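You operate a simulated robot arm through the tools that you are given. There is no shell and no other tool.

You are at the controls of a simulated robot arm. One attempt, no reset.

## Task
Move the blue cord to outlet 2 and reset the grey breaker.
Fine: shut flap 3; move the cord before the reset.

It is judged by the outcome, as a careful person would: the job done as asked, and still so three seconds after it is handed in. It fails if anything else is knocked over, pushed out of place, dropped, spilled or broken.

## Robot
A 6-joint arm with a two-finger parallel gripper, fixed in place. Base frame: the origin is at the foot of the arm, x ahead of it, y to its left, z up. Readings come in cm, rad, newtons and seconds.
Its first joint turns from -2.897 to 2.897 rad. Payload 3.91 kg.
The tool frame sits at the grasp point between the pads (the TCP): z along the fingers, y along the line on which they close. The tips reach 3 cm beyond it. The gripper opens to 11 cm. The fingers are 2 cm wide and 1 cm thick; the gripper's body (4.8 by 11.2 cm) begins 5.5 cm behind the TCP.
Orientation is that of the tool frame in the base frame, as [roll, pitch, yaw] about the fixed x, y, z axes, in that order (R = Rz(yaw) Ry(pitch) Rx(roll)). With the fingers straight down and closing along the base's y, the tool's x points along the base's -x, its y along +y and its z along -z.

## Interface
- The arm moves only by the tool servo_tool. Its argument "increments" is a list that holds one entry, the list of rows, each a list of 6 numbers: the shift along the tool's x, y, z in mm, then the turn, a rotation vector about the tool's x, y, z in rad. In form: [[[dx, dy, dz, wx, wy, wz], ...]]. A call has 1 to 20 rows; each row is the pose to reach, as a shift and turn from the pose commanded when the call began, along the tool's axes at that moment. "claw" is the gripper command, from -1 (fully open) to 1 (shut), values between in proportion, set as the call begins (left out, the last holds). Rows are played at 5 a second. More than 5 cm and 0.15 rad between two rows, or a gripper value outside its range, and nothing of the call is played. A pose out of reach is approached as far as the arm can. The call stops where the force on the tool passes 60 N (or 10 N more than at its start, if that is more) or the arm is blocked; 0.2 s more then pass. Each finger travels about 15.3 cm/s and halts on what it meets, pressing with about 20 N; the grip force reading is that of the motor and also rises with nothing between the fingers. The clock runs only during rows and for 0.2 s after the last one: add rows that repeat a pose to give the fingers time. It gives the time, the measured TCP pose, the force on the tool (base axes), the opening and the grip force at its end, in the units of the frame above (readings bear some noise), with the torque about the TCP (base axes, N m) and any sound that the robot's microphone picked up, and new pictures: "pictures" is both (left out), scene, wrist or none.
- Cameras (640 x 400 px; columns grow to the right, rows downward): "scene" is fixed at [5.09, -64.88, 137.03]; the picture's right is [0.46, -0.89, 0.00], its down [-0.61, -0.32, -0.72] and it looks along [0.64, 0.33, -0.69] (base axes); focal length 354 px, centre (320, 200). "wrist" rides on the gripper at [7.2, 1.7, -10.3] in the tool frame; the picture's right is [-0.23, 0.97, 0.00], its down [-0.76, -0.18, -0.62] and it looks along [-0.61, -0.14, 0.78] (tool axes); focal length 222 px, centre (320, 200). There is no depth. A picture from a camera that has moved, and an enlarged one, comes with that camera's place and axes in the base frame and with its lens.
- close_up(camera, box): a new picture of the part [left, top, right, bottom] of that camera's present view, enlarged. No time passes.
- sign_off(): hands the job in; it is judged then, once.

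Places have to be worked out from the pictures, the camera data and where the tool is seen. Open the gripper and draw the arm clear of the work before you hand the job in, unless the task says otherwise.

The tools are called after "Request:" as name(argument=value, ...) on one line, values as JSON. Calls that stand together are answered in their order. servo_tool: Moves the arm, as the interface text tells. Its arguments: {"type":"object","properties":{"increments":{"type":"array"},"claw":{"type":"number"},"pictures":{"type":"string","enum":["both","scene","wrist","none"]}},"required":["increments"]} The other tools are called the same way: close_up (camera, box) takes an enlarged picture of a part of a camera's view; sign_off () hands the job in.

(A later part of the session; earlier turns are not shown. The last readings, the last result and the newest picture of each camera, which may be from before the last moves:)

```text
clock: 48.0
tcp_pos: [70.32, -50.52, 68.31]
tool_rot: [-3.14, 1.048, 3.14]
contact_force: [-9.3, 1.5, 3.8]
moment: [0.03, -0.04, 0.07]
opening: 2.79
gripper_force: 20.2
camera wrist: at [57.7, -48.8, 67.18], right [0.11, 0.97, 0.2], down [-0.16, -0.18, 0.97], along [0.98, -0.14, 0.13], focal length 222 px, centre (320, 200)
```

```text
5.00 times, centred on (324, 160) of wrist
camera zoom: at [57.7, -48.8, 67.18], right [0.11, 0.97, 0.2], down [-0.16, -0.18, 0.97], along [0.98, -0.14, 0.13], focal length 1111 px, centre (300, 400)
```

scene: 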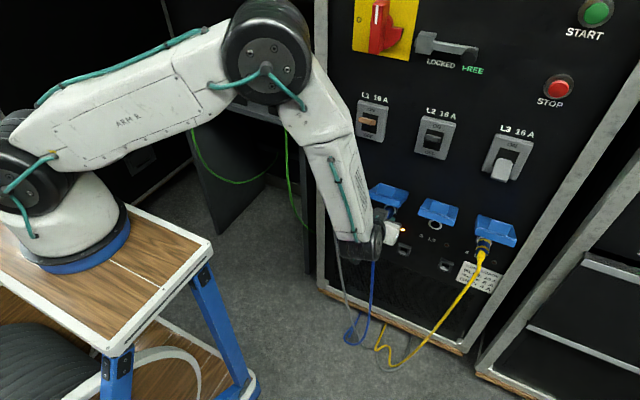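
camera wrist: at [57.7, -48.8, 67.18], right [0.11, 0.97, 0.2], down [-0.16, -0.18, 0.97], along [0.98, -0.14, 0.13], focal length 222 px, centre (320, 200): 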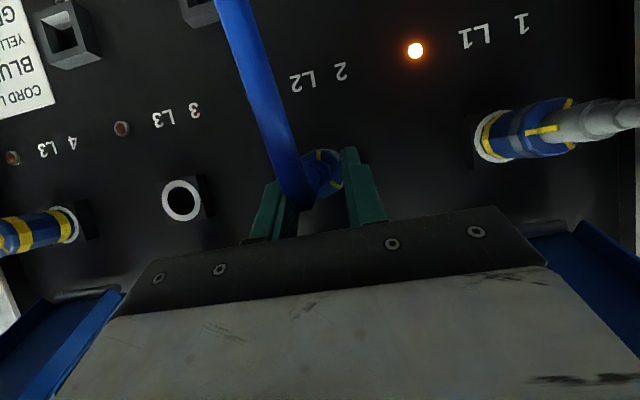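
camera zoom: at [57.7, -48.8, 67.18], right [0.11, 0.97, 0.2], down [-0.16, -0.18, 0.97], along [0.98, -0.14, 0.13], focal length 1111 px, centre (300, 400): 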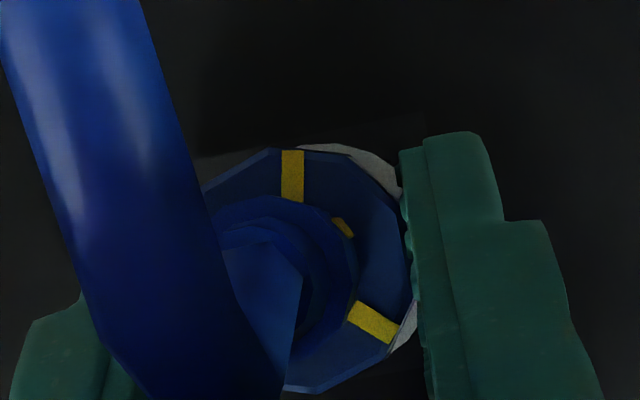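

The plug is essentially at seated depth (rear at the same x as it was in socket 3), with 9 N push-back starting. Pushing a little further to seat it fully.

Request:
servo_tool(increments=[[[-0.5, 0, 0.87, 0, 0, 0], [-1, 0, 1.7, 0, 0, 0], [-1.5, 0, 2.6, 0, 0, 0], [-2, 0, 3.5, 0, 0, 0], [-2, 0, 3.5, 0, 0, 0]]], claw=1, pictures="wrist")

Request:
close_up(camera="wrist", box=[260, 120, 388, 200])

Request:
close_up(camera="scene", box=[360, 190, 424, 230])

```text
clock: 49.2
tcp_pos: [70.71, -50.31, 68.27]
tool_rot: [3.142, 1.048, 3.141]
contact_force: [-12.7, 0.6, -4.0]
moment: [-0.02, 0.16, -0.01]
opening: 2.82
gripper_force: 19.2
camera wrist: at [58.24, -48.81, 67.13], right [0.11, 0.97, 0.2], down [-0.16, -0.18, 0.97], along [0.98, -0.14, 0.13], focal length 222 px, centre (320, 200)
```

wrist: 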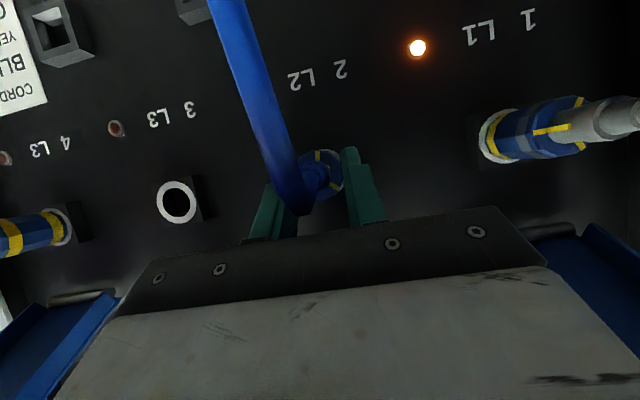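

```text
5.00 times, centred on (324, 160) of wrist
camera zoom: at [58.24, -48.81, 67.13], right [0.11, 0.97, 0.2], down [-0.16, -0.18, 0.97], along [0.98, -0.14, 0.13], focal length 1111 px, centre (300, 400)
```

zoom: 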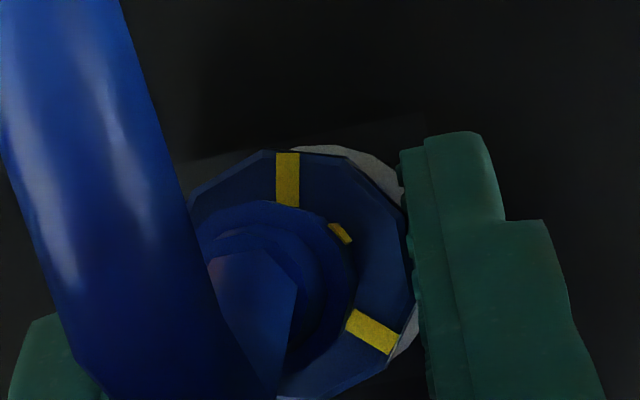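

```text
10.00 times, centred on (392, 210) of scene
camera zoom: at [5.09, -64.88, 137.03], right [0.46, -0.89, 0.0], down [-0.61, -0.32, -0.72], along [0.64, 0.33, -0.69], focal length 3536 px, centre (-400, 100)
```

zoom: 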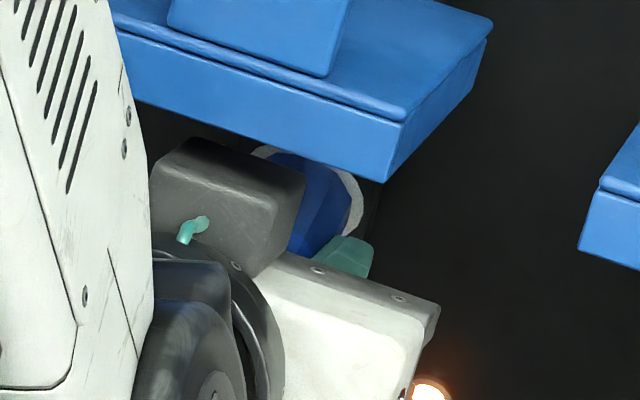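

The plug has bottomed out (pads now slip at ~13 N), but I don't see the yellow front band the seated plugs show at the ring, so it may need a twist to lock; it sits ~20–24° counter-clockwise of its original orientation. I'll twist it clockwise back to that orientation under light push.

Request:
servo_tool(increments=[[[0, -0.52, 0, -0.035, 0, 0.0606], [0.1, -1.05, 0, -0.07, 0, 0.1212], [0.14, -1.56, 0.1, -0.105, 0, 0.1819], [0.25, -2.07, 0.15, -0.14, 0, 0.2425], [0.4, -2.57, 0.2, -0.175, 0, 0.3031], [0.56, -3.06, 0.33, -0.21, 0, 0.3637], [0.56, -3.06, 0.33, -0.21, 0, 0.3637]]], claw=1)

Request:
close_up(camera="scene", box=[360, 190, 424, 230])

Request:
close_up(camera="wrist", box=[260, 120, 388, 200])

```text
clock: 50.8
tcp_pos: [70.72, -50.75, 68.22]
tool_rot: [2.413, 0.913, 2.526]
contact_force: [-8.7, 3.2, -3.9]
moment: [0.02, 0.12, 0.07]
opening: 2.81
gripper_force: 19.7
camera wrist: at [58.26, -48.83, 67.85], right [0.11, 0.81, 0.58], down [-0.16, -0.56, 0.81], along [0.98, -0.18, 0.06], focal length 222 px, centre (320, 200)
```

scene: 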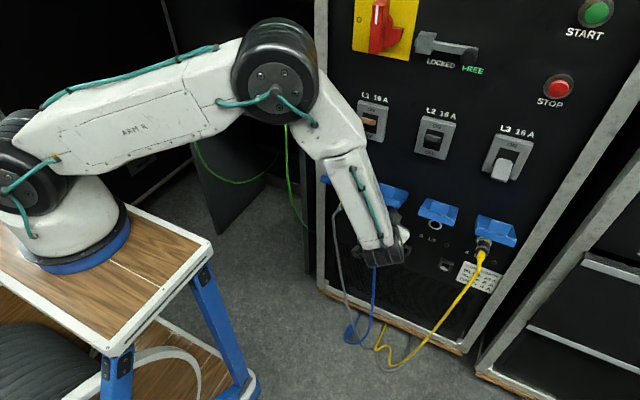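
wrist: 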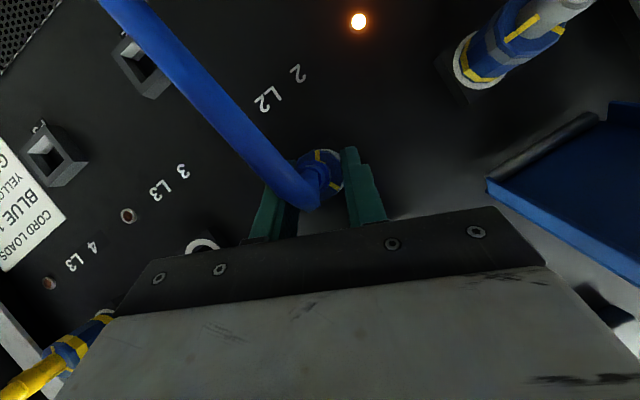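

```text
10.00 times, centred on (392, 210) of scene
camera zoom: at [5.09, -64.88, 137.03], right [0.46, -0.89, 0.0], down [-0.61, -0.32, -0.72], along [0.64, 0.33, -0.69], focal length 3536 px, centre (-400, 100)
```

zoom: 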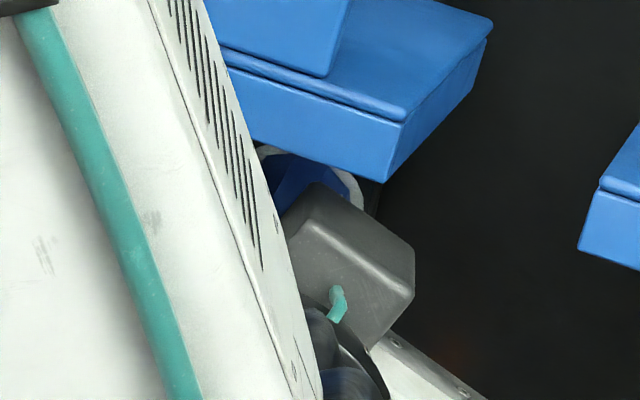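

```text
5.00 times, centred on (324, 160) of wrist
camera zoom: at [58.26, -48.83, 67.85], right [0.11, 0.81, 0.58], down [-0.16, -0.56, 0.81], along [0.98, -0.18, 0.06], focal length 1111 px, centre (300, 400)
```

zoom: 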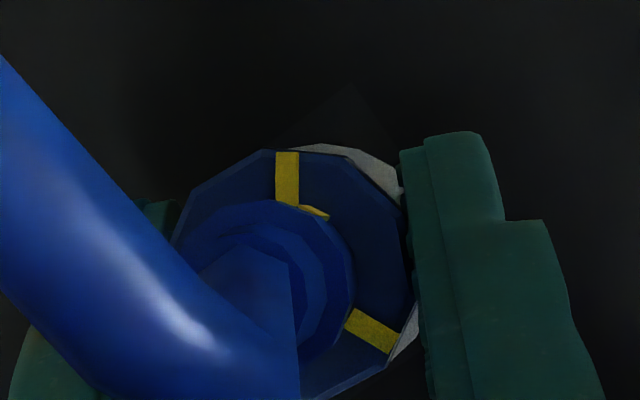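

The plug rotated with the gripper but no change at the ring. When it came free earlier it was at about −38° (counter-clockwise), which suggests a bayonet-style lock, so I'll rotate it counter-clockwise to that angle while pushing lightly, then turn it clockwise.

Request:
servo_tool(increments=[[[0.09, 1.08, 0.05, 0.07, 0, -0.1212], [0.31, 2.15, 0.18, 0.14, 0, -0.2425], [0.66, 3.17, 0.38, 0.21, 0, -0.3637], [1.12, 4.11, 0.65, 0.28, 0, -0.485], [1.7, 4.97, 0.98, 0.35, 0, -0.6062], [1.2, 4.97, 1.85, 0.35, 0, -0.6062], [1.2, 4.97, 1.85, 0.35, 0, -0.6062]]], claw=1)

Request:
close_up(camera="scene", box=[360, 190, 424, 230])

Request:
close_up(camera="wrist", box=[260, 120, 388, 200])

```text
clock: 52.4
tcp_pos: [71.02, -50.9, 68.47]
tool_rot: [-2.885, 1.028, -2.918]
contact_force: [3.5, 39.0, -13.5]
moment: [0.34, 0.35, 0.44]
opening: 3.85
gripper_force: 20.5
out of reach, approached as far as the arm can: row 4, 5, 6, 7
camera wrist: at [58.51, -49.46, 67.16], right [0.11, 0.99, 0.07], down [-0.15, -0.05, 0.99], along [0.98, -0.12, 0.15], focal length 222 px, centre (320, 200)
```

scene: 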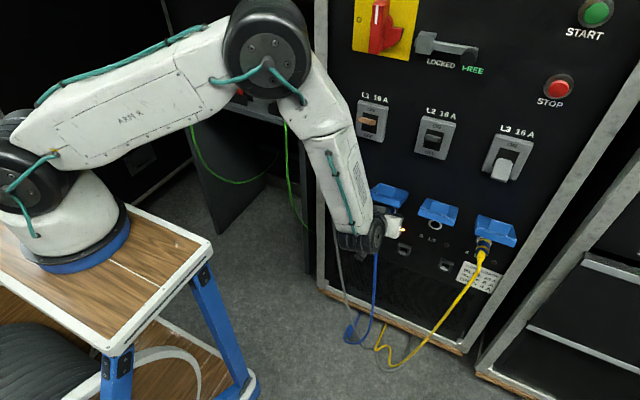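
wrist: 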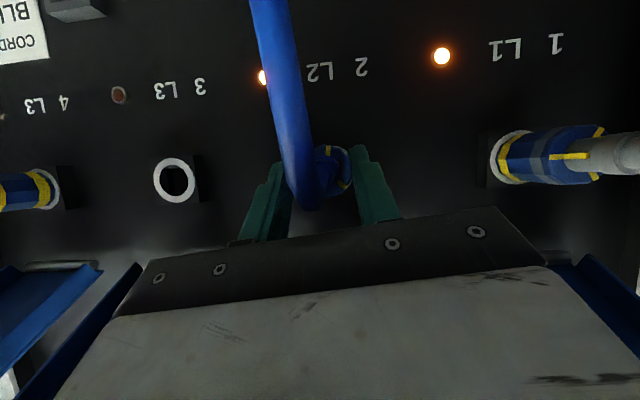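

```text
10.00 times, centred on (392, 210) of scene
camera zoom: at [5.09, -64.88, 137.03], right [0.46, -0.89, 0.0], down [-0.61, -0.32, -0.72], along [0.64, 0.33, -0.69], focal length 3536 px, centre (-400, 100)
```

zoom: 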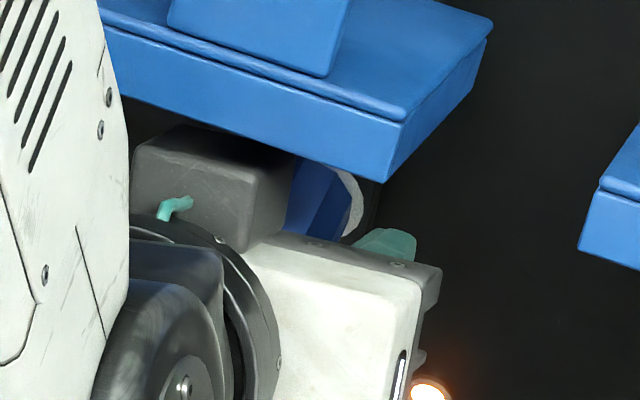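

```text
5.00 times, centred on (324, 160) of wrist
camera zoom: at [58.51, -49.46, 67.16], right [0.11, 0.99, 0.07], down [-0.15, -0.05, 0.99], along [0.98, -0.12, 0.15], focal length 1111 px, centre (300, 400)
```

zoom: 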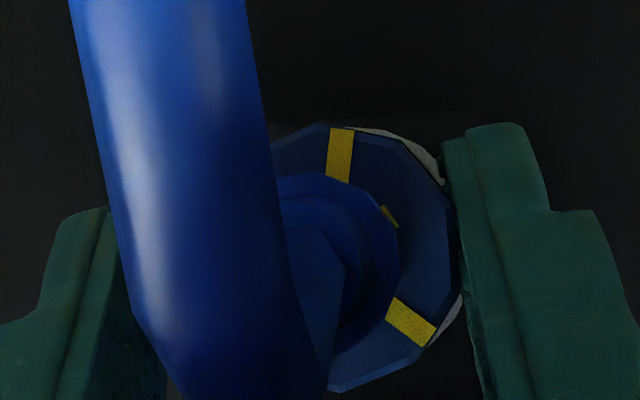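

The counter-clockwise roll hits a reach limit here and the arm is leaning sideways on the plug (39 N). Backing off immediately to a neutral roll and centred position.

Request:
servo_tool(increments=[[[1.2, 1.6, -0.9, -0.022, 0, 0.038], [2.4, 3.2, -1.9, -0.044, 0, 0.076], [3.5, 4.7, -2.8, -0.0655, 0, 0.1134], [3.5, 4.7, -2.8, -0.0655, 0, 0.1134]]], claw=1)

Request:
close_up(camera="wrist", box=[260, 120, 388, 200])

```text
clock: 53.4
tcp_pos: [70.6, -50.6, 68.44]
tool_rot: [-3.139, 1.045, -3.137]
contact_force: [-0.6, 0.1, 1.8]
moment: [0.0, -0.06, 0.07]
opening: 2.82
gripper_force: 20.5
camera wrist: at [58.07, -48.99, 67.32], right [0.11, 0.97, 0.2], down [-0.16, -0.18, 0.97], along [0.98, -0.14, 0.13], focal length 222 px, centre (320, 200)
```

scene: 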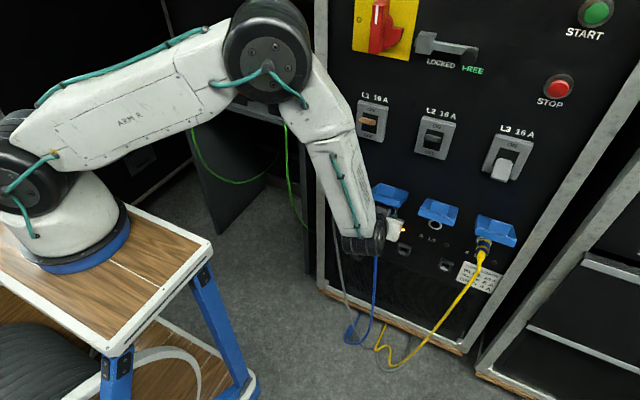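
wrist: 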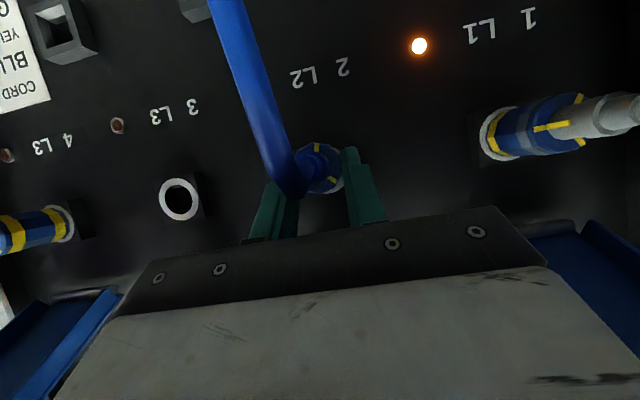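

```text
5.00 times, centred on (324, 160) of wrist
camera zoom: at [58.07, -48.99, 67.32], right [0.11, 0.97, 0.2], down [-0.16, -0.18, 0.97], along [0.98, -0.14, 0.13], focal length 1111 px, centre (300, 400)
```

zoom: 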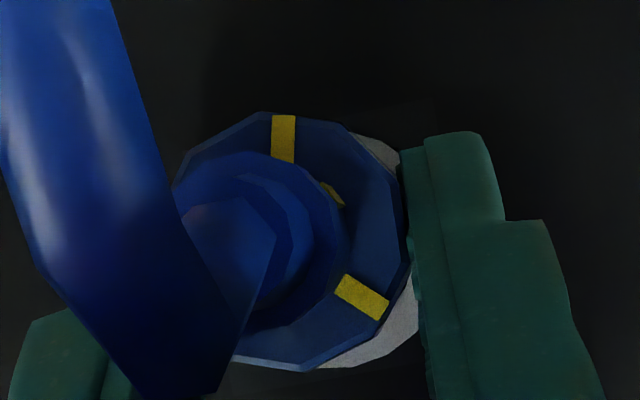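

Relieved; the plug is still held in socket 2's mouth but not latched. Let me study how the seated plugs 1 and 4 look at the ring in detail for comparison.

Request:
close_up(camera="wrist", box=[470, 80, 598, 160])

Request:
close_up(camera="scene", box=[462, 225, 526, 265])

Request:
close_up(camera="scene", box=[372, 192, 412, 217])

```text
5.00 times, centred on (534, 120) of wrist
camera zoom: at [58.07, -48.99, 67.32], right [0.11, 0.97, 0.2], down [-0.16, -0.18, 0.97], along [0.98, -0.14, 0.13], focal length 1111 px, centre (-750, 600)
```

zoom: 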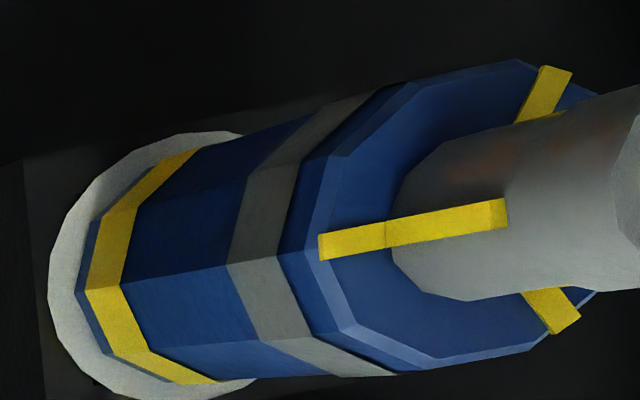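

```text
10.00 times, centred on (494, 245) of scene
camera zoom: at [5.09, -64.88, 137.03], right [0.46, -0.89, 0.0], down [-0.61, -0.32, -0.72], along [0.64, 0.33, -0.69], focal length 3536 px, centre (-1420, -250)
```

zoom: 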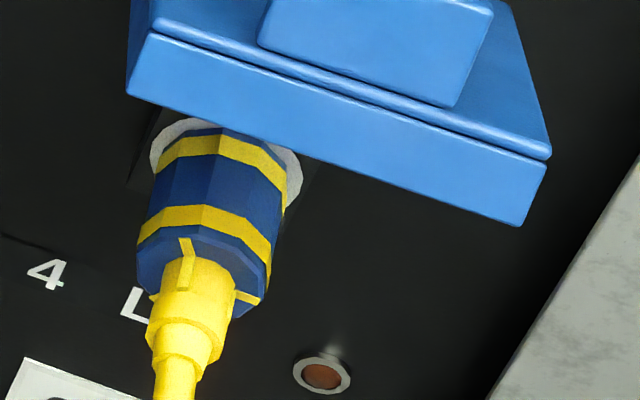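

```text
16.00 times, centred on (392, 204) of scene
camera zoom: at [5.09, -64.88, 137.03], right [0.46, -0.89, 0.0], down [-0.61, -0.32, -0.72], along [0.64, 0.33, -0.69], focal length 5658 px, centre (-832, 128)
```

zoom: 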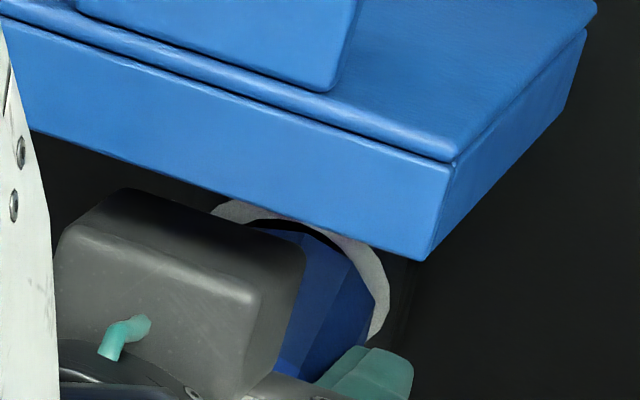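

The seated plugs show a yellow ring band right at the socket; mine is currently drooped slightly and not fully home. First I'll recentre and press it in again with the current grip.

Request:
servo_tool(increments=[[[0.8, 0.9, 0.5, 0, 0, 0], [1.4, 1.7, 0.8, 0, 0, 0], [0.7, 1.7, 2, 0, 0, 0], [0, 1.7, 3.2, 0, 0, 0], [-1, 1.7, 5, 0, 0, 0], [-1, 1.7, 5, 0, 0, 0]]], claw=1)

Request:
close_up(camera="wrist", box=[260, 120, 388, 200])

Request:
close_up(camera="scene", box=[372, 192, 412, 217])

```text
clock: 54.8
tcp_pos: [70.92, -50.44, 68.1]
tool_rot: [3.141, 1.045, 3.14]
contact_force: [-15.4, -7.5, 0.8]
moment: [-0.02, 0.13, -0.12]
opening: 2.84
gripper_force: 19.9
camera wrist: at [58.37, -48.81, 67.02], right [0.11, 0.97, 0.2], down [-0.15, -0.18, 0.97], along [0.98, -0.14, 0.13], focal length 222 px, centre (320, 200)
```

scene: 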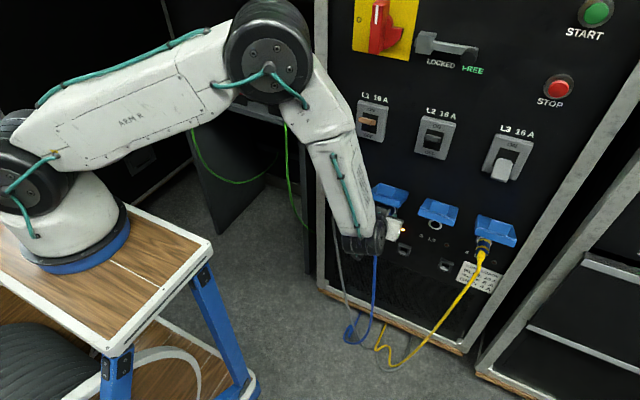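
wrist: 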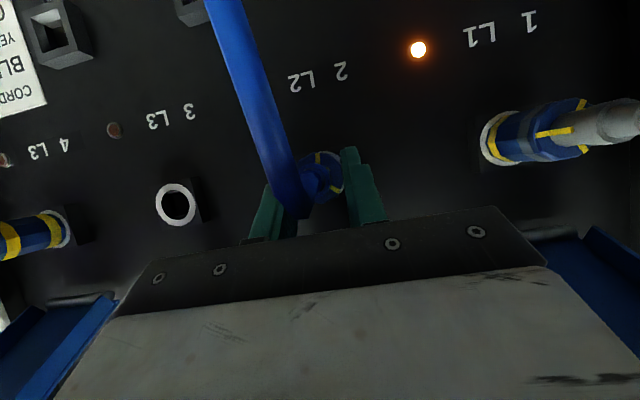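

```text
5.00 times, centred on (324, 160) of wrist
camera zoom: at [58.37, -48.81, 67.02], right [0.11, 0.97, 0.2], down [-0.15, -0.18, 0.97], along [0.98, -0.14, 0.13], focal length 1111 px, centre (300, 400)
```

zoom: 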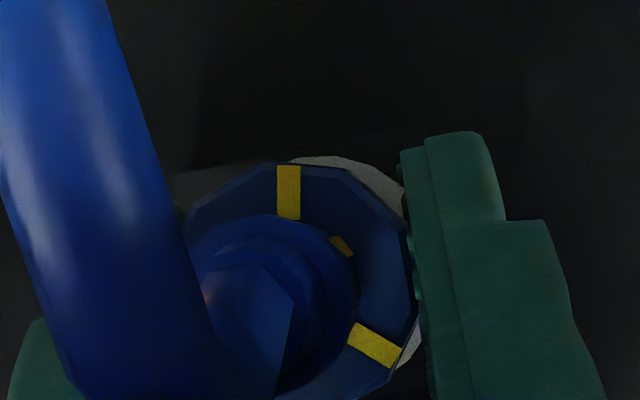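

```text
16.00 times, centred on (392, 204) of scene
camera zoom: at [5.09, -64.88, 137.03], right [0.46, -0.89, 0.0], down [-0.61, -0.32, -0.72], along [0.64, 0.33, -0.69], focal length 5658 px, centre (-832, 128)
```

zoom: 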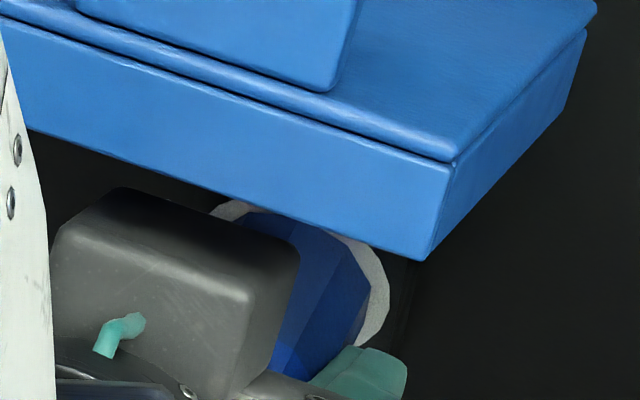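

The plug presses flush against the ring but doesn't latch; evidence points to a bayonet that released at about −38° twist. Since the arm can't roll further counter-clockwise here, I'll ratchet: release the plug in place, roll the open gripper clockwise, and regrip on the next facets.

Request:
servo_tool(increments=[[[0.5, 0, -0.9, 0, 0, 0], [0.5, 0, -0.9, 0, 0, 0], [0.5, 0, -0.9, 0, 0, 0]]], claw=0.1)

Request:
close_up(camera="wrist", box=[260, 120, 388, 200])

Request:
close_up(camera="scene", box=[372, 192, 412, 217])

```text
clock: 55.6
tcp_pos: [70.83, -50.31, 68.17]
tool_rot: [-3.139, 1.045, -3.138]
contact_force: [-0.1, -0.2, -0.2]
moment: [0.01, 0.0, -0.01]
opening: 4.95
gripper_force: 0.1
camera wrist: at [58.46, -48.74, 67.07], right [0.11, 0.97, 0.2], down [-0.16, -0.18, 0.97], along [0.98, -0.14, 0.13], focal length 222 px, centre (320, 200)
```

scene: 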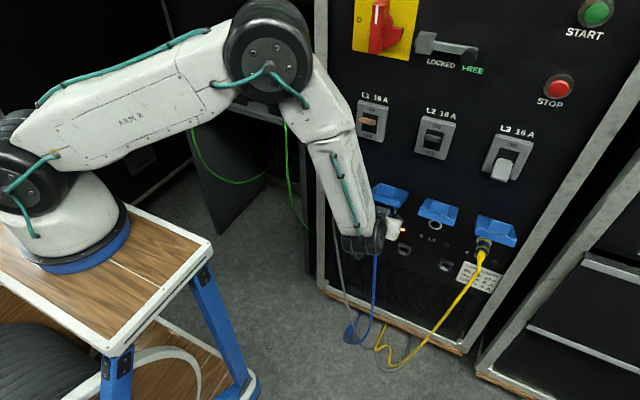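
wrist: 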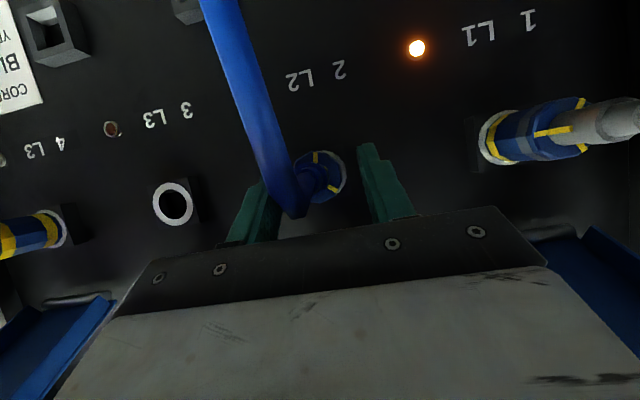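

```text
5.00 times, centred on (324, 160) of wrist
camera zoom: at [58.46, -48.74, 67.07], right [0.11, 0.97, 0.2], down [-0.16, -0.18, 0.97], along [0.98, -0.14, 0.13], focal length 1111 px, centre (300, 400)
```

zoom: 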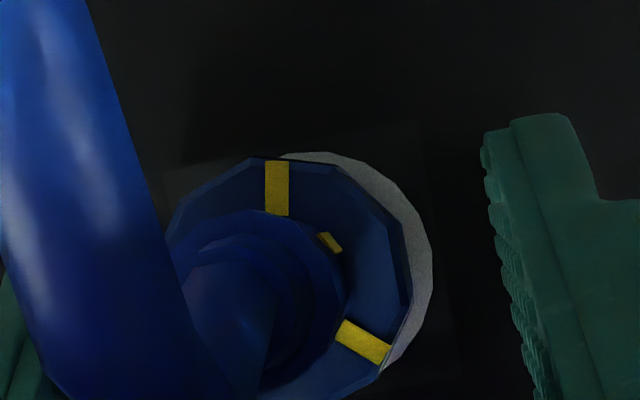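

```text
16.00 times, centred on (392, 204) of scene
camera zoom: at [5.09, -64.88, 137.03], right [0.46, -0.89, 0.0], down [-0.61, -0.32, -0.72], along [0.64, 0.33, -0.69], focal length 5658 px, centre (-832, 128)
```

zoom: 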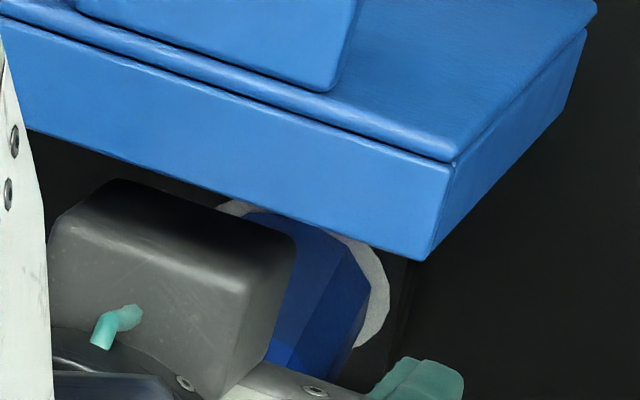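

The plug stays put in socket 2 with the gripper open. I'll back off several centimetres to get a clear look at how it sits compared to plugs 1 and 4.

Request:
servo_tool(increments=[[[10, 0, -17.3, 0, 0, 0], [20, 0, -34.6, 0, 0, 0], [30, -10, -52, 0, 0, 0], [37, -30, -64, 0, 0, 0], [37, -50, -64, 0, 0, 0], [37, -50, -64, 0, 0, 0]]], claw=0.1)

Request:
close_up(camera="wrist", box=[330, 80, 522, 200])

Request:
close_up(camera="scene", box=[360, 190, 424, 230])

```text
clock: 57.0
tcp_pos: [63.64, -55.5, 68.15]
tool_rot: [3.141, 1.044, -3.135]
contact_force: [0.9, 0.4, 0.0]
moment: [-0.03, 0.02, 0.02]
opening: 4.94
gripper_force: 0.0
camera wrist: at [51.14, -53.88, 67.07], right [0.11, 0.97, 0.2], down [-0.16, -0.18, 0.97], along [0.98, -0.14, 0.13], focal length 222 px, centre (320, 200)
```

scene: 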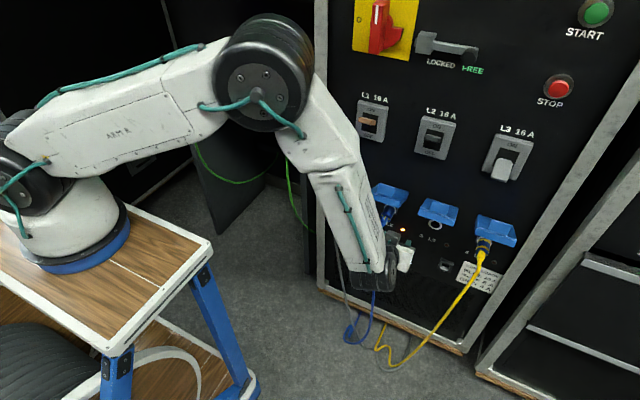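
wrist: 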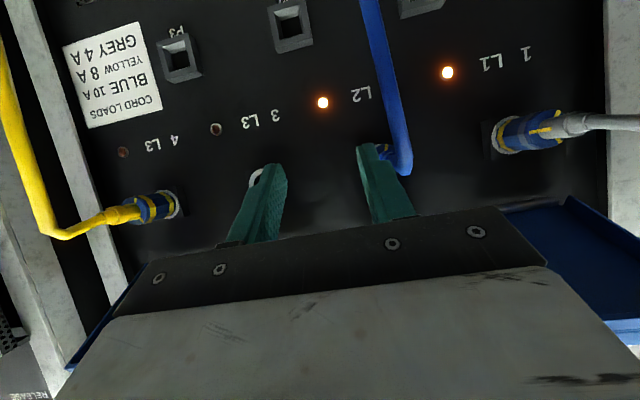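

```text
3.33 times, centred on (426, 140) of wrist
camera zoom: at [51.14, -53.88, 67.07], right [0.11, 0.97, 0.2], down [-0.16, -0.18, 0.97], along [0.98, -0.14, 0.13], focal length 740 px, centre (-33, 400)
```

zoom: 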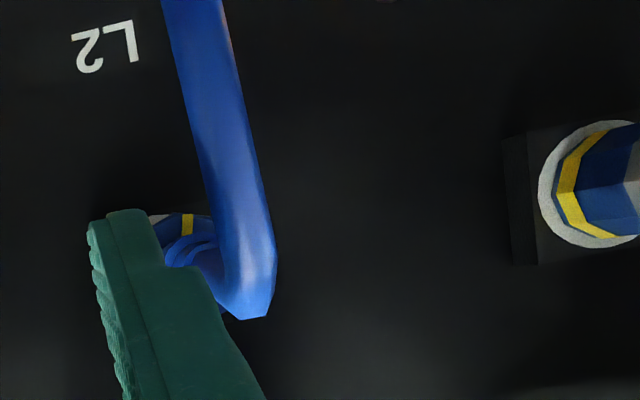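

```text
10.00 times, centred on (392, 210) of scene
camera zoom: at [5.09, -64.88, 137.03], right [0.46, -0.89, 0.0], down [-0.61, -0.32, -0.72], along [0.64, 0.33, -0.69], focal length 3536 px, centre (-400, 100)
```

zoom: 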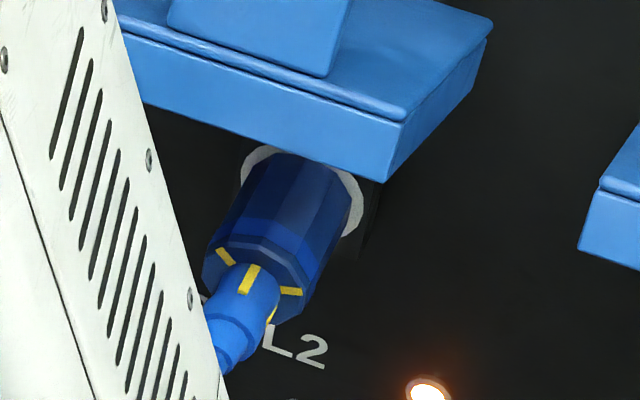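

Now I notice something new: on this plug the radial yellow ticks on the outer body no longer line up with the yellow ribs on the cord sleeve, unlike on seated plugs. It looks like a rotating locking collar; zooming to compare.

Request:
close_up(camera="scene", box=[372, 205, 412, 230])

Request:
close_up(camera="scene", box=[466, 232, 506, 257])

Request:
close_up(camera="wrist", box=[120, 180, 200, 230])

```text
16.00 times, centred on (392, 218) of scene
camera zoom: at [5.09, -64.88, 137.03], right [0.46, -0.89, 0.0], down [-0.61, -0.32, -0.72], along [0.64, 0.33, -0.69], focal length 5658 px, centre (-832, -80)
```

zoom: 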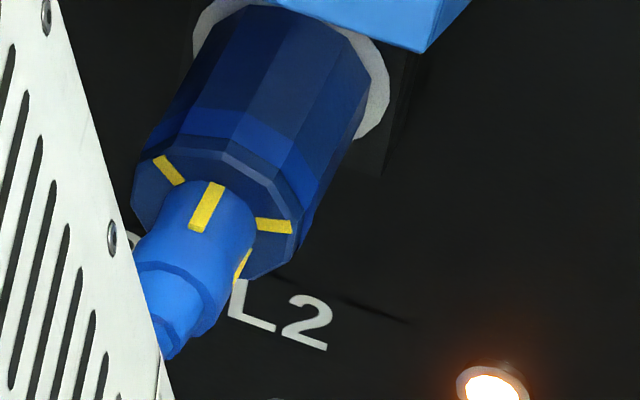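

```text
16.00 times, centred on (486, 244) of scene
camera zoom: at [5.09, -64.88, 137.03], right [0.46, -0.89, 0.0], down [-0.61, -0.32, -0.72], along [0.64, 0.33, -0.69], focal length 5658 px, centre (-2336, -512)
```

zoom: 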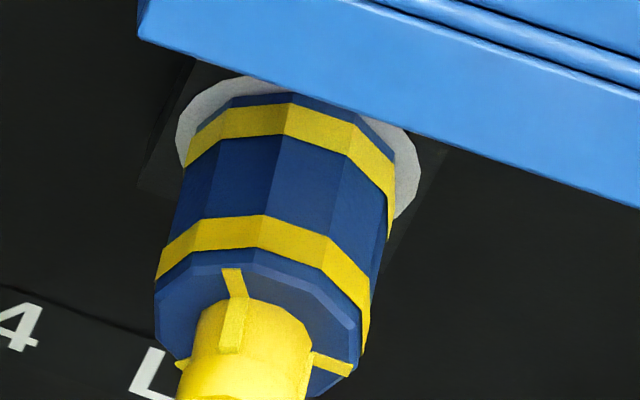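

```text
8.00 times, centred on (160, 205) of wrist
camera zoom: at [51.14, -53.88, 67.07], right [0.11, 0.97, 0.2], down [-0.16, -0.18, 0.97], along [0.98, -0.14, 0.13], focal length 1777 px, centre (1600, 160)
```

zoom: 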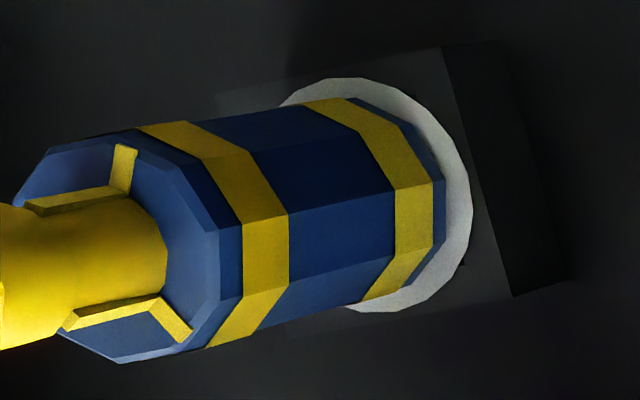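

That explains it: the outer collar must be turned clockwise (~50°) relative to the cord sleeve to lock (ticks align, yellow band shows), and my earlier 24° turn only got halfway. I'll return to the plug centred, grip the collar, and ratchet it clockwise.

Request:
servo_tool(increments=[[[0, 17, 0, 0, 0, 0], [0, 34, 0, 0, 0, 0], [0, 50.8, 0, 0, 0, 0], [-9, 50.8, 15.5, 0, 0, 0], [-18, 50.8, 31, 0, 0, 0], [-27, 50.8, 46.5, 0, 0, 0], [-36.2, 50.8, 61.8, 0, 0, 0], [-36.2, 50.8, 61.8, 0, 0, 0]]], claw=0.1, pictures="wrist")

Request:
close_up(camera="wrist", box=[260, 120, 388, 200])

```text
clock: 58.8
tcp_pos: [70.57, -50.32, 68.32]
tool_rot: [-3.138, 1.044, -3.138]
contact_force: [0.0, -0.6, 0.9]
moment: [-0.02, 0.0, 0.03]
opening: 4.95
gripper_force: 0.0
camera wrist: at [58.16, -48.66, 67.16], right [0.11, 0.97, 0.2], down [-0.16, -0.18, 0.97], along [0.98, -0.14, 0.13], focal length 222 px, centre (320, 200)
```

wrist: 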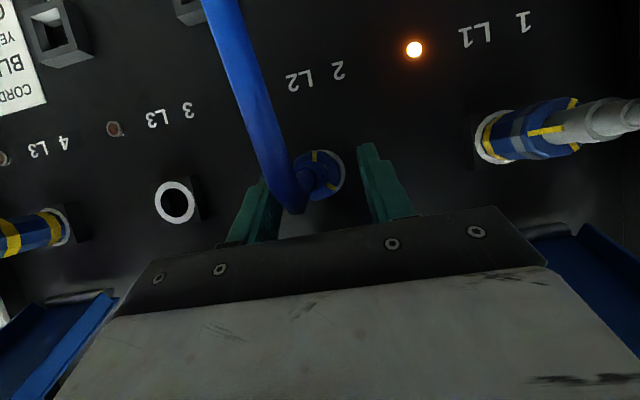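

```text
5.00 times, centred on (324, 160) of wrist
camera zoom: at [58.16, -48.66, 67.16], right [0.11, 0.97, 0.2], down [-0.16, -0.18, 0.97], along [0.98, -0.14, 0.13], focal length 1111 px, centre (300, 400)
```

zoom: 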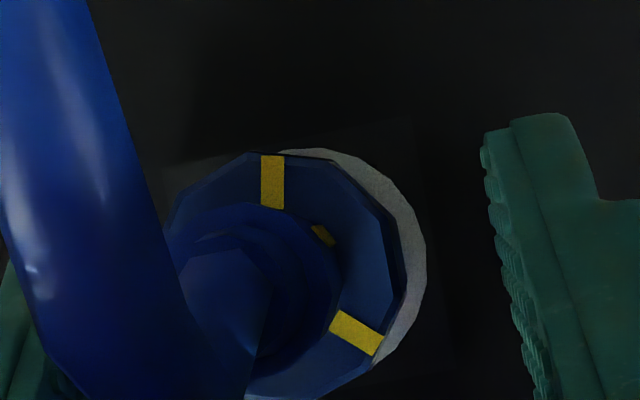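

Tick-to-rib offset reads ~53°. Small centring tweak, then grip the collar.

Request:
servo_tool(increments=[[[-0.9, -1.2, 2.4, 0, 0, 0], [-0.9, -1.2, 2.4, 0, 0, 0]]], claw=0.1, pictures="none")

Request:
servo_tool(increments=[[[0, 0, 0, 0, 0, 0], [0, 0, 0, 0, 0, 0], [0, 0, 0, 0, 0, 0]]], claw=1, pictures="none")

```text
clock: 59.4
tcp_pos: [70.95, -50.39, 68.13]
tool_rot: [-3.14, 1.044, -3.138]
contact_force: [-0.6, -0.3, -0.5]
moment: [0.01, 0.05, 0.0]
opening: 4.94
gripper_force: 0.0
```

```text
clock: 60.2
tcp_pos: [70.93, -50.5, 68.06]
tool_rot: [-3.14, 1.045, -3.137]
contact_force: [4.4, -6.6, -1.1]
moment: [-0.02, 0.05, -0.13]
opening: 2.79
gripper_force: 20.3
```

Gripped. Turning the collar clockwise 32° with a light inward push.

Request:
servo_tool(increments=[[[-0.75, -0.4, 1.3, 0, 0, 0], [-0.7, -1.3, 1.33, -0.07, 0, 0.1212], [-0.53, -2.2, 1.42, -0.14, 0, 0.2425], [-0.27, -3.0, 1.58, -0.21, 0, 0.3637], [0.1, -3.8, 1.79, -0.28, 0, 0.485], [0.1, -3.8, 1.79, -0.28, 0, 0.485]]], claw=1)

Request:
close_up(camera="wrist", box=[260, 120, 388, 200])

Request:
close_up(camera="scene", box=[360, 190, 424, 230])

```text
clock: 61.6
tcp_pos: [71.13, -50.79, 68.07]
tool_rot: [2.245, 0.82, 2.402]
contact_force: [-15.1, -5.9, -3.9]
moment: [-0.02, 0.18, -0.01]
opening: 2.81
gripper_force: 20.1
camera wrist: at [58.56, -48.84, 68.02], right [0.11, 0.72, 0.68], down [-0.16, -0.67, 0.73], along [0.98, -0.19, 0.04], focal length 222 px, centre (320, 200)
```

scene: 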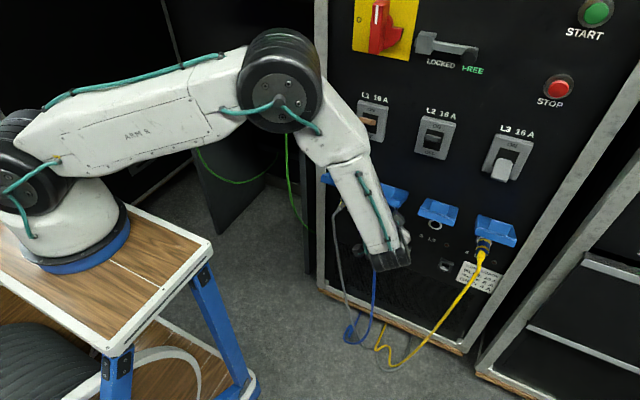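
wrist: 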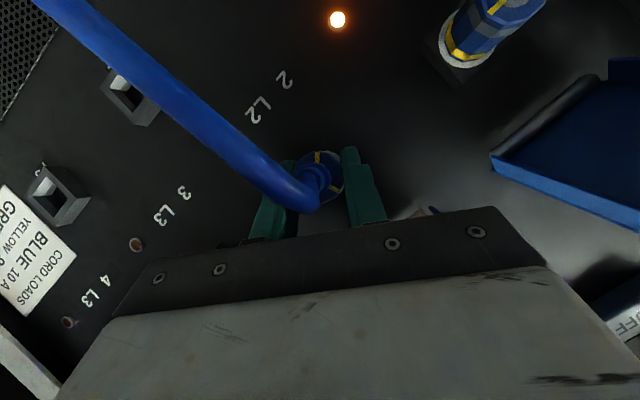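

```text
5.00 times, centred on (324, 160) of wrist
camera zoom: at [58.56, -48.84, 68.02], right [0.11, 0.72, 0.68], down [-0.16, -0.67, 0.73], along [0.98, -0.19, 0.04], focal length 1111 px, centre (300, 400)
```

zoom: 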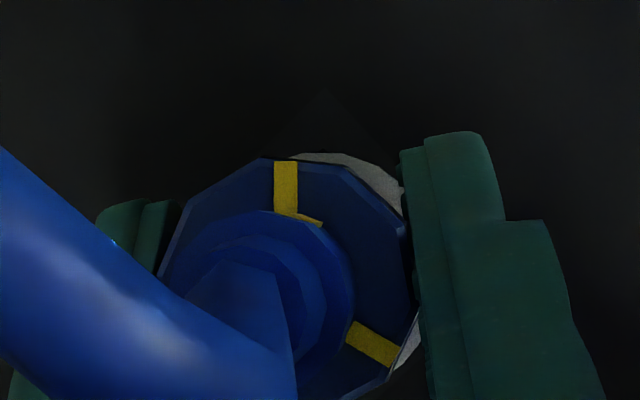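

```text
10.00 times, centred on (392, 210) of scene
camera zoom: at [5.09, -64.88, 137.03], right [0.46, -0.89, 0.0], down [-0.61, -0.32, -0.72], along [0.64, 0.33, -0.69], focal length 3536 px, centre (-400, 100)
```

zoom: 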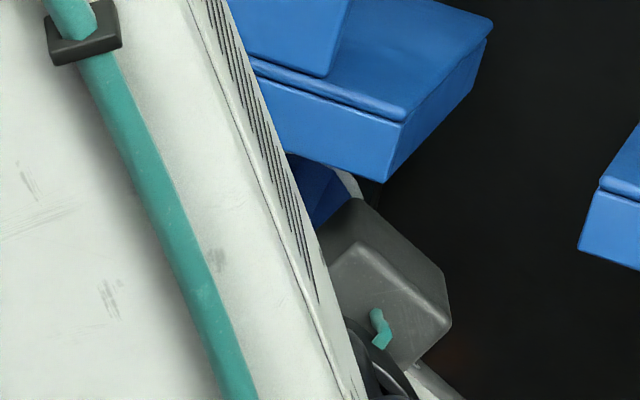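

Relative angle is down from ~53° to ~22° — the collar is turning on the core. Continuing clockwise in the same grip.

Request:
servo_tool(increments=[[[0.03, -0.45, 0.01, -0.035, 0, 0.0606], [0.06, -0.89, 0.03, -0.07, 0, 0.1212], [0.14, -1.33, 0.08, -0.105, 0, 0.1819], [0.22, -1.76, 0.13, -0.14, 0, 0.2425], [0.35, -2.19, 0.2, -0.175, 0, 0.3031], [0.49, -2.61, 0.28, -0.21, 0, 0.3637], [0.49, -2.61, 0.28, -0.21, 0, 0.3637]]], claw=1)

Request:
close_up(camera="wrist", box=[260, 120, 388, 200])

Request:
close_up(camera="scene", box=[372, 192, 412, 217])

```text
clock: 63.2
tcp_pos: [71.09, -51.06, 67.95]
tool_rot: [1.897, 0.501, 2.183]
contact_force: [-7.8, -7.8, -12.8]
moment: [-0.1, 0.17, -0.1]
opening: 2.82
gripper_force: 20.2
camera wrist: at [58.59, -49.21, 68.67], right [0.12, 0.38, 0.92], down [-0.15, -0.91, 0.39], along [0.98, -0.19, -0.05], focal length 222 px, centre (320, 200)
```

scene: 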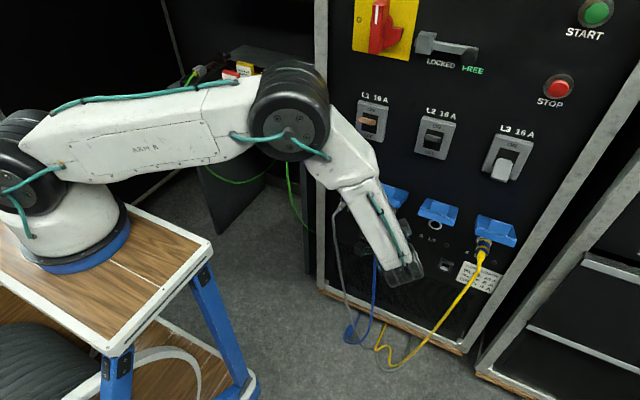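
wrist: 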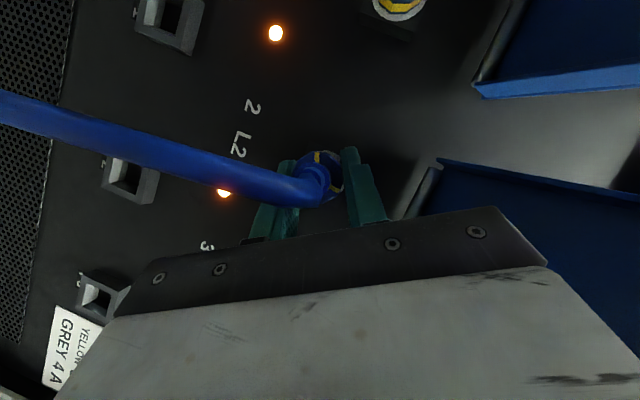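

```text
5.00 times, centred on (324, 160) of wrist
camera zoom: at [58.59, -49.21, 68.67], right [0.12, 0.38, 0.92], down [-0.15, -0.91, 0.39], along [0.98, -0.19, -0.05], focal length 1111 px, centre (300, 400)
```

zoom: 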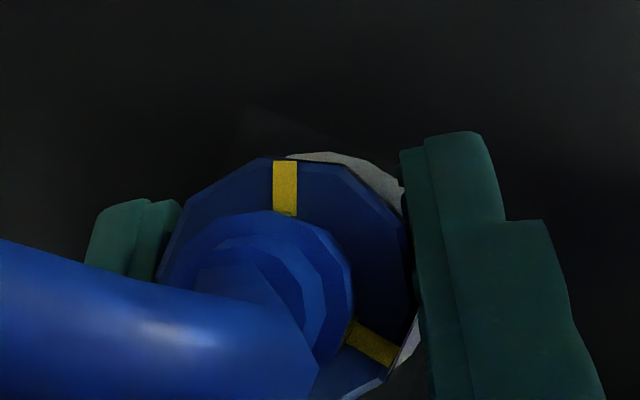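

```text
16.00 times, centred on (392, 204) of scene
camera zoom: at [5.09, -64.88, 137.03], right [0.46, -0.89, 0.0], down [-0.61, -0.32, -0.72], along [0.64, 0.33, -0.69], focal length 5658 px, centre (-832, 128)
```

zoom: 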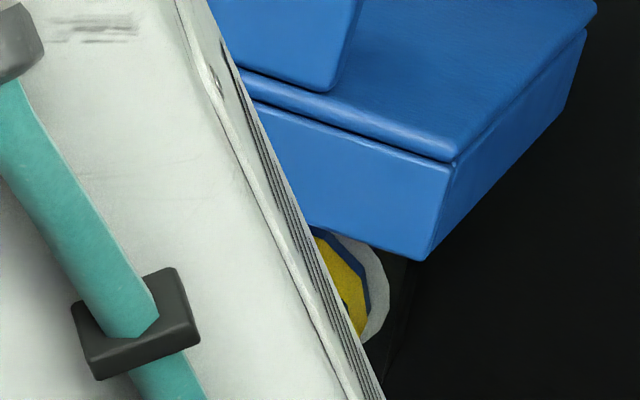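

Locked: the yellow band is now showing at socket 2's ring and the tick lines up with the rib. Releasing the plug and backing straight off.

Request:
servo_tool(increments=[[[0, 0, 0, 0, 0, 0], [0, 0, 0, 0, 0, 0], [0, 0, 0, 0, 0, 0]]], claw=0.1, pictures="none")

Request:
servo_tool(increments=[[[8, 0, -14, 0, 0, 0], [16, 0, -28, 0, 0, 0], [24, 0, -42, 0, 0, 0], [32, 0, -55, 0, 0, 0], [40, 0, -69, 0, 0, 0], [40, 0, -69, 0, 0, 0]]], claw=0.1)

```text
clock: 64.0
tcp_pos: [71.05, -50.92, 67.97]
tool_rot: [1.899, 0.502, 2.183]
contact_force: [0.6, -0.7, 0.0]
moment: [0.02, 0.02, -0.03]
opening: 4.95
gripper_force: 0.1
```

```text
clock: 65.4
tcp_pos: [63.11, -51.09, 67.94]
tool_rot: [1.898, 0.502, 2.181]
contact_force: [-0.4, 0.6, 0.1]
moment: [-0.01, 0.0, 0.01]
opening: 4.95
gripper_force: 0.0
camera wrist: at [50.6, -49.25, 68.74], right [0.11, 0.38, 0.92], down [-0.16, -0.91, 0.39], along [0.98, -0.19, -0.04], focal length 222 px, centre (320, 200)
```

scene: 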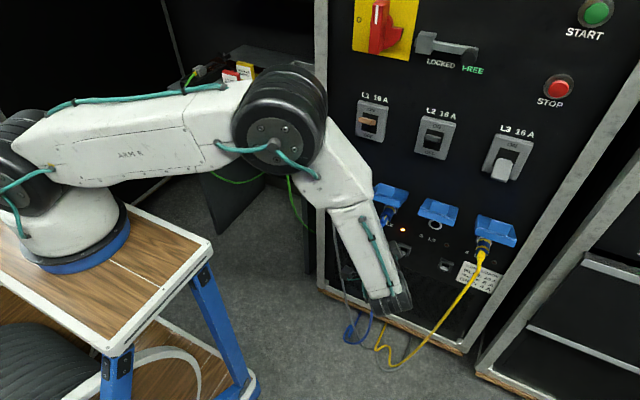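
wrist: 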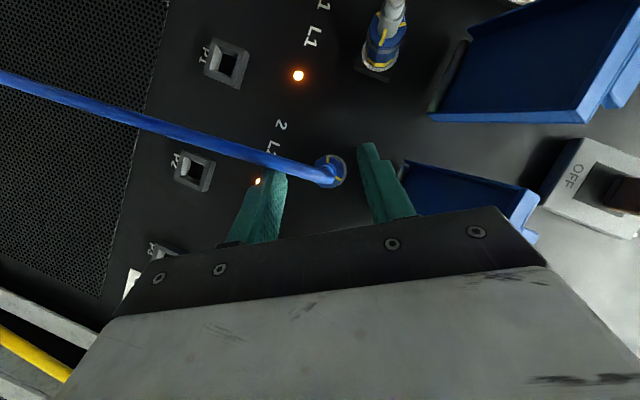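

The blue cord is plugged and locked in outlet 2. Now I'll back away and unroll the gripper, then confirm the plug's state from a clear view.

Request:
servo_tool(increments=[[[-0.8, -2.8, -12, 0.07, 0, -0.1212], [-1.7, -5.6, -24, 0.14, 0, -0.2425], [-2.5, -8.4, -36, 0.21, 0, -0.3637], [-3.3, -11.1, -48, 0.28, 0, -0.485], [-4.1, -13.9, -60, 0.35, 0, -0.6062], [-5, -16.7, -72, 0.42, 0, -0.7274], [-5.8, -19.5, -84.2, 0.49, 0, -0.8487], [-5.8, -19.5, -84.2, 0.49, 0, -0.8487]]], claw=0.1)

Request:
close_up(camera="scene", box=[365, 180, 445, 230])

Request:
close_up(camera="wrist", box=[260, 60, 452, 180])

```text
clock: 67.2
tcp_pos: [56.11, -55.94, 68.85]
tool_rot: [-3.138, 1.043, -3.137]
contact_force: [0.7, 0.5, 0.3]
moment: [-0.02, -0.01, 0.03]
opening: 4.94
gripper_force: 0.0
camera wrist: at [43.6, -54.38, 67.79], right [0.11, 0.97, 0.19], down [-0.16, -0.18, 0.97], along [0.98, -0.14, 0.13], focal length 222 px, centre (320, 200)
```

scene: 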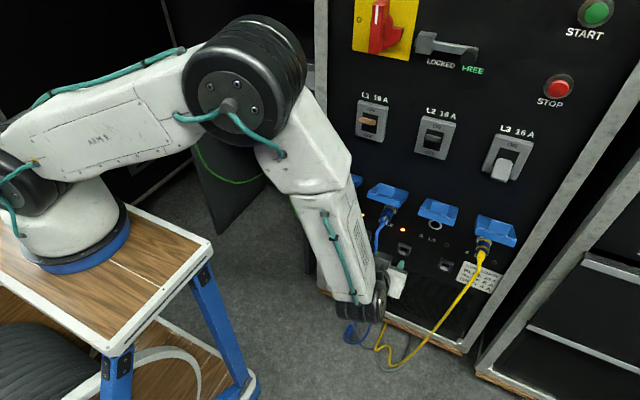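
wrist: 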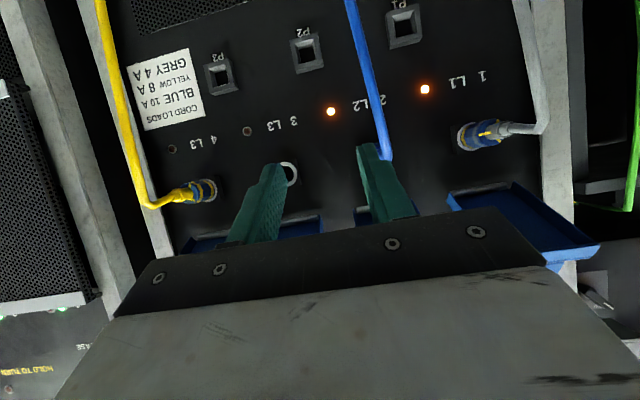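

```text
8.00 times, centred on (405, 205) of scene
camera zoom: at [5.09, -64.88, 137.03], right [0.46, -0.89, 0.0], down [-0.61, -0.32, -0.72], along [0.64, 0.33, -0.69], focal length 2829 px, centre (-360, 160)
```

zoom: 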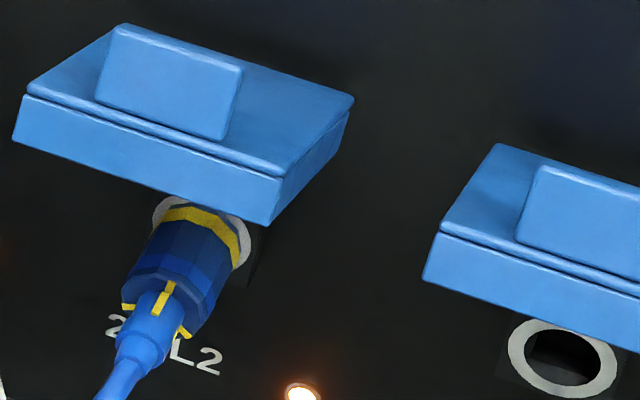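

```text
3.33 times, centred on (356, 120) of wrist
camera zoom: at [43.6, -54.38, 67.79], right [0.11, 0.97, 0.19], down [-0.16, -0.18, 0.97], along [0.98, -0.14, 0.13], focal length 740 px, centre (200, 467)
```

zoom: 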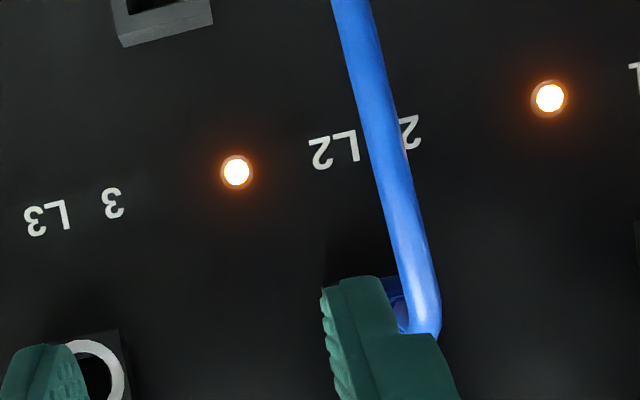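

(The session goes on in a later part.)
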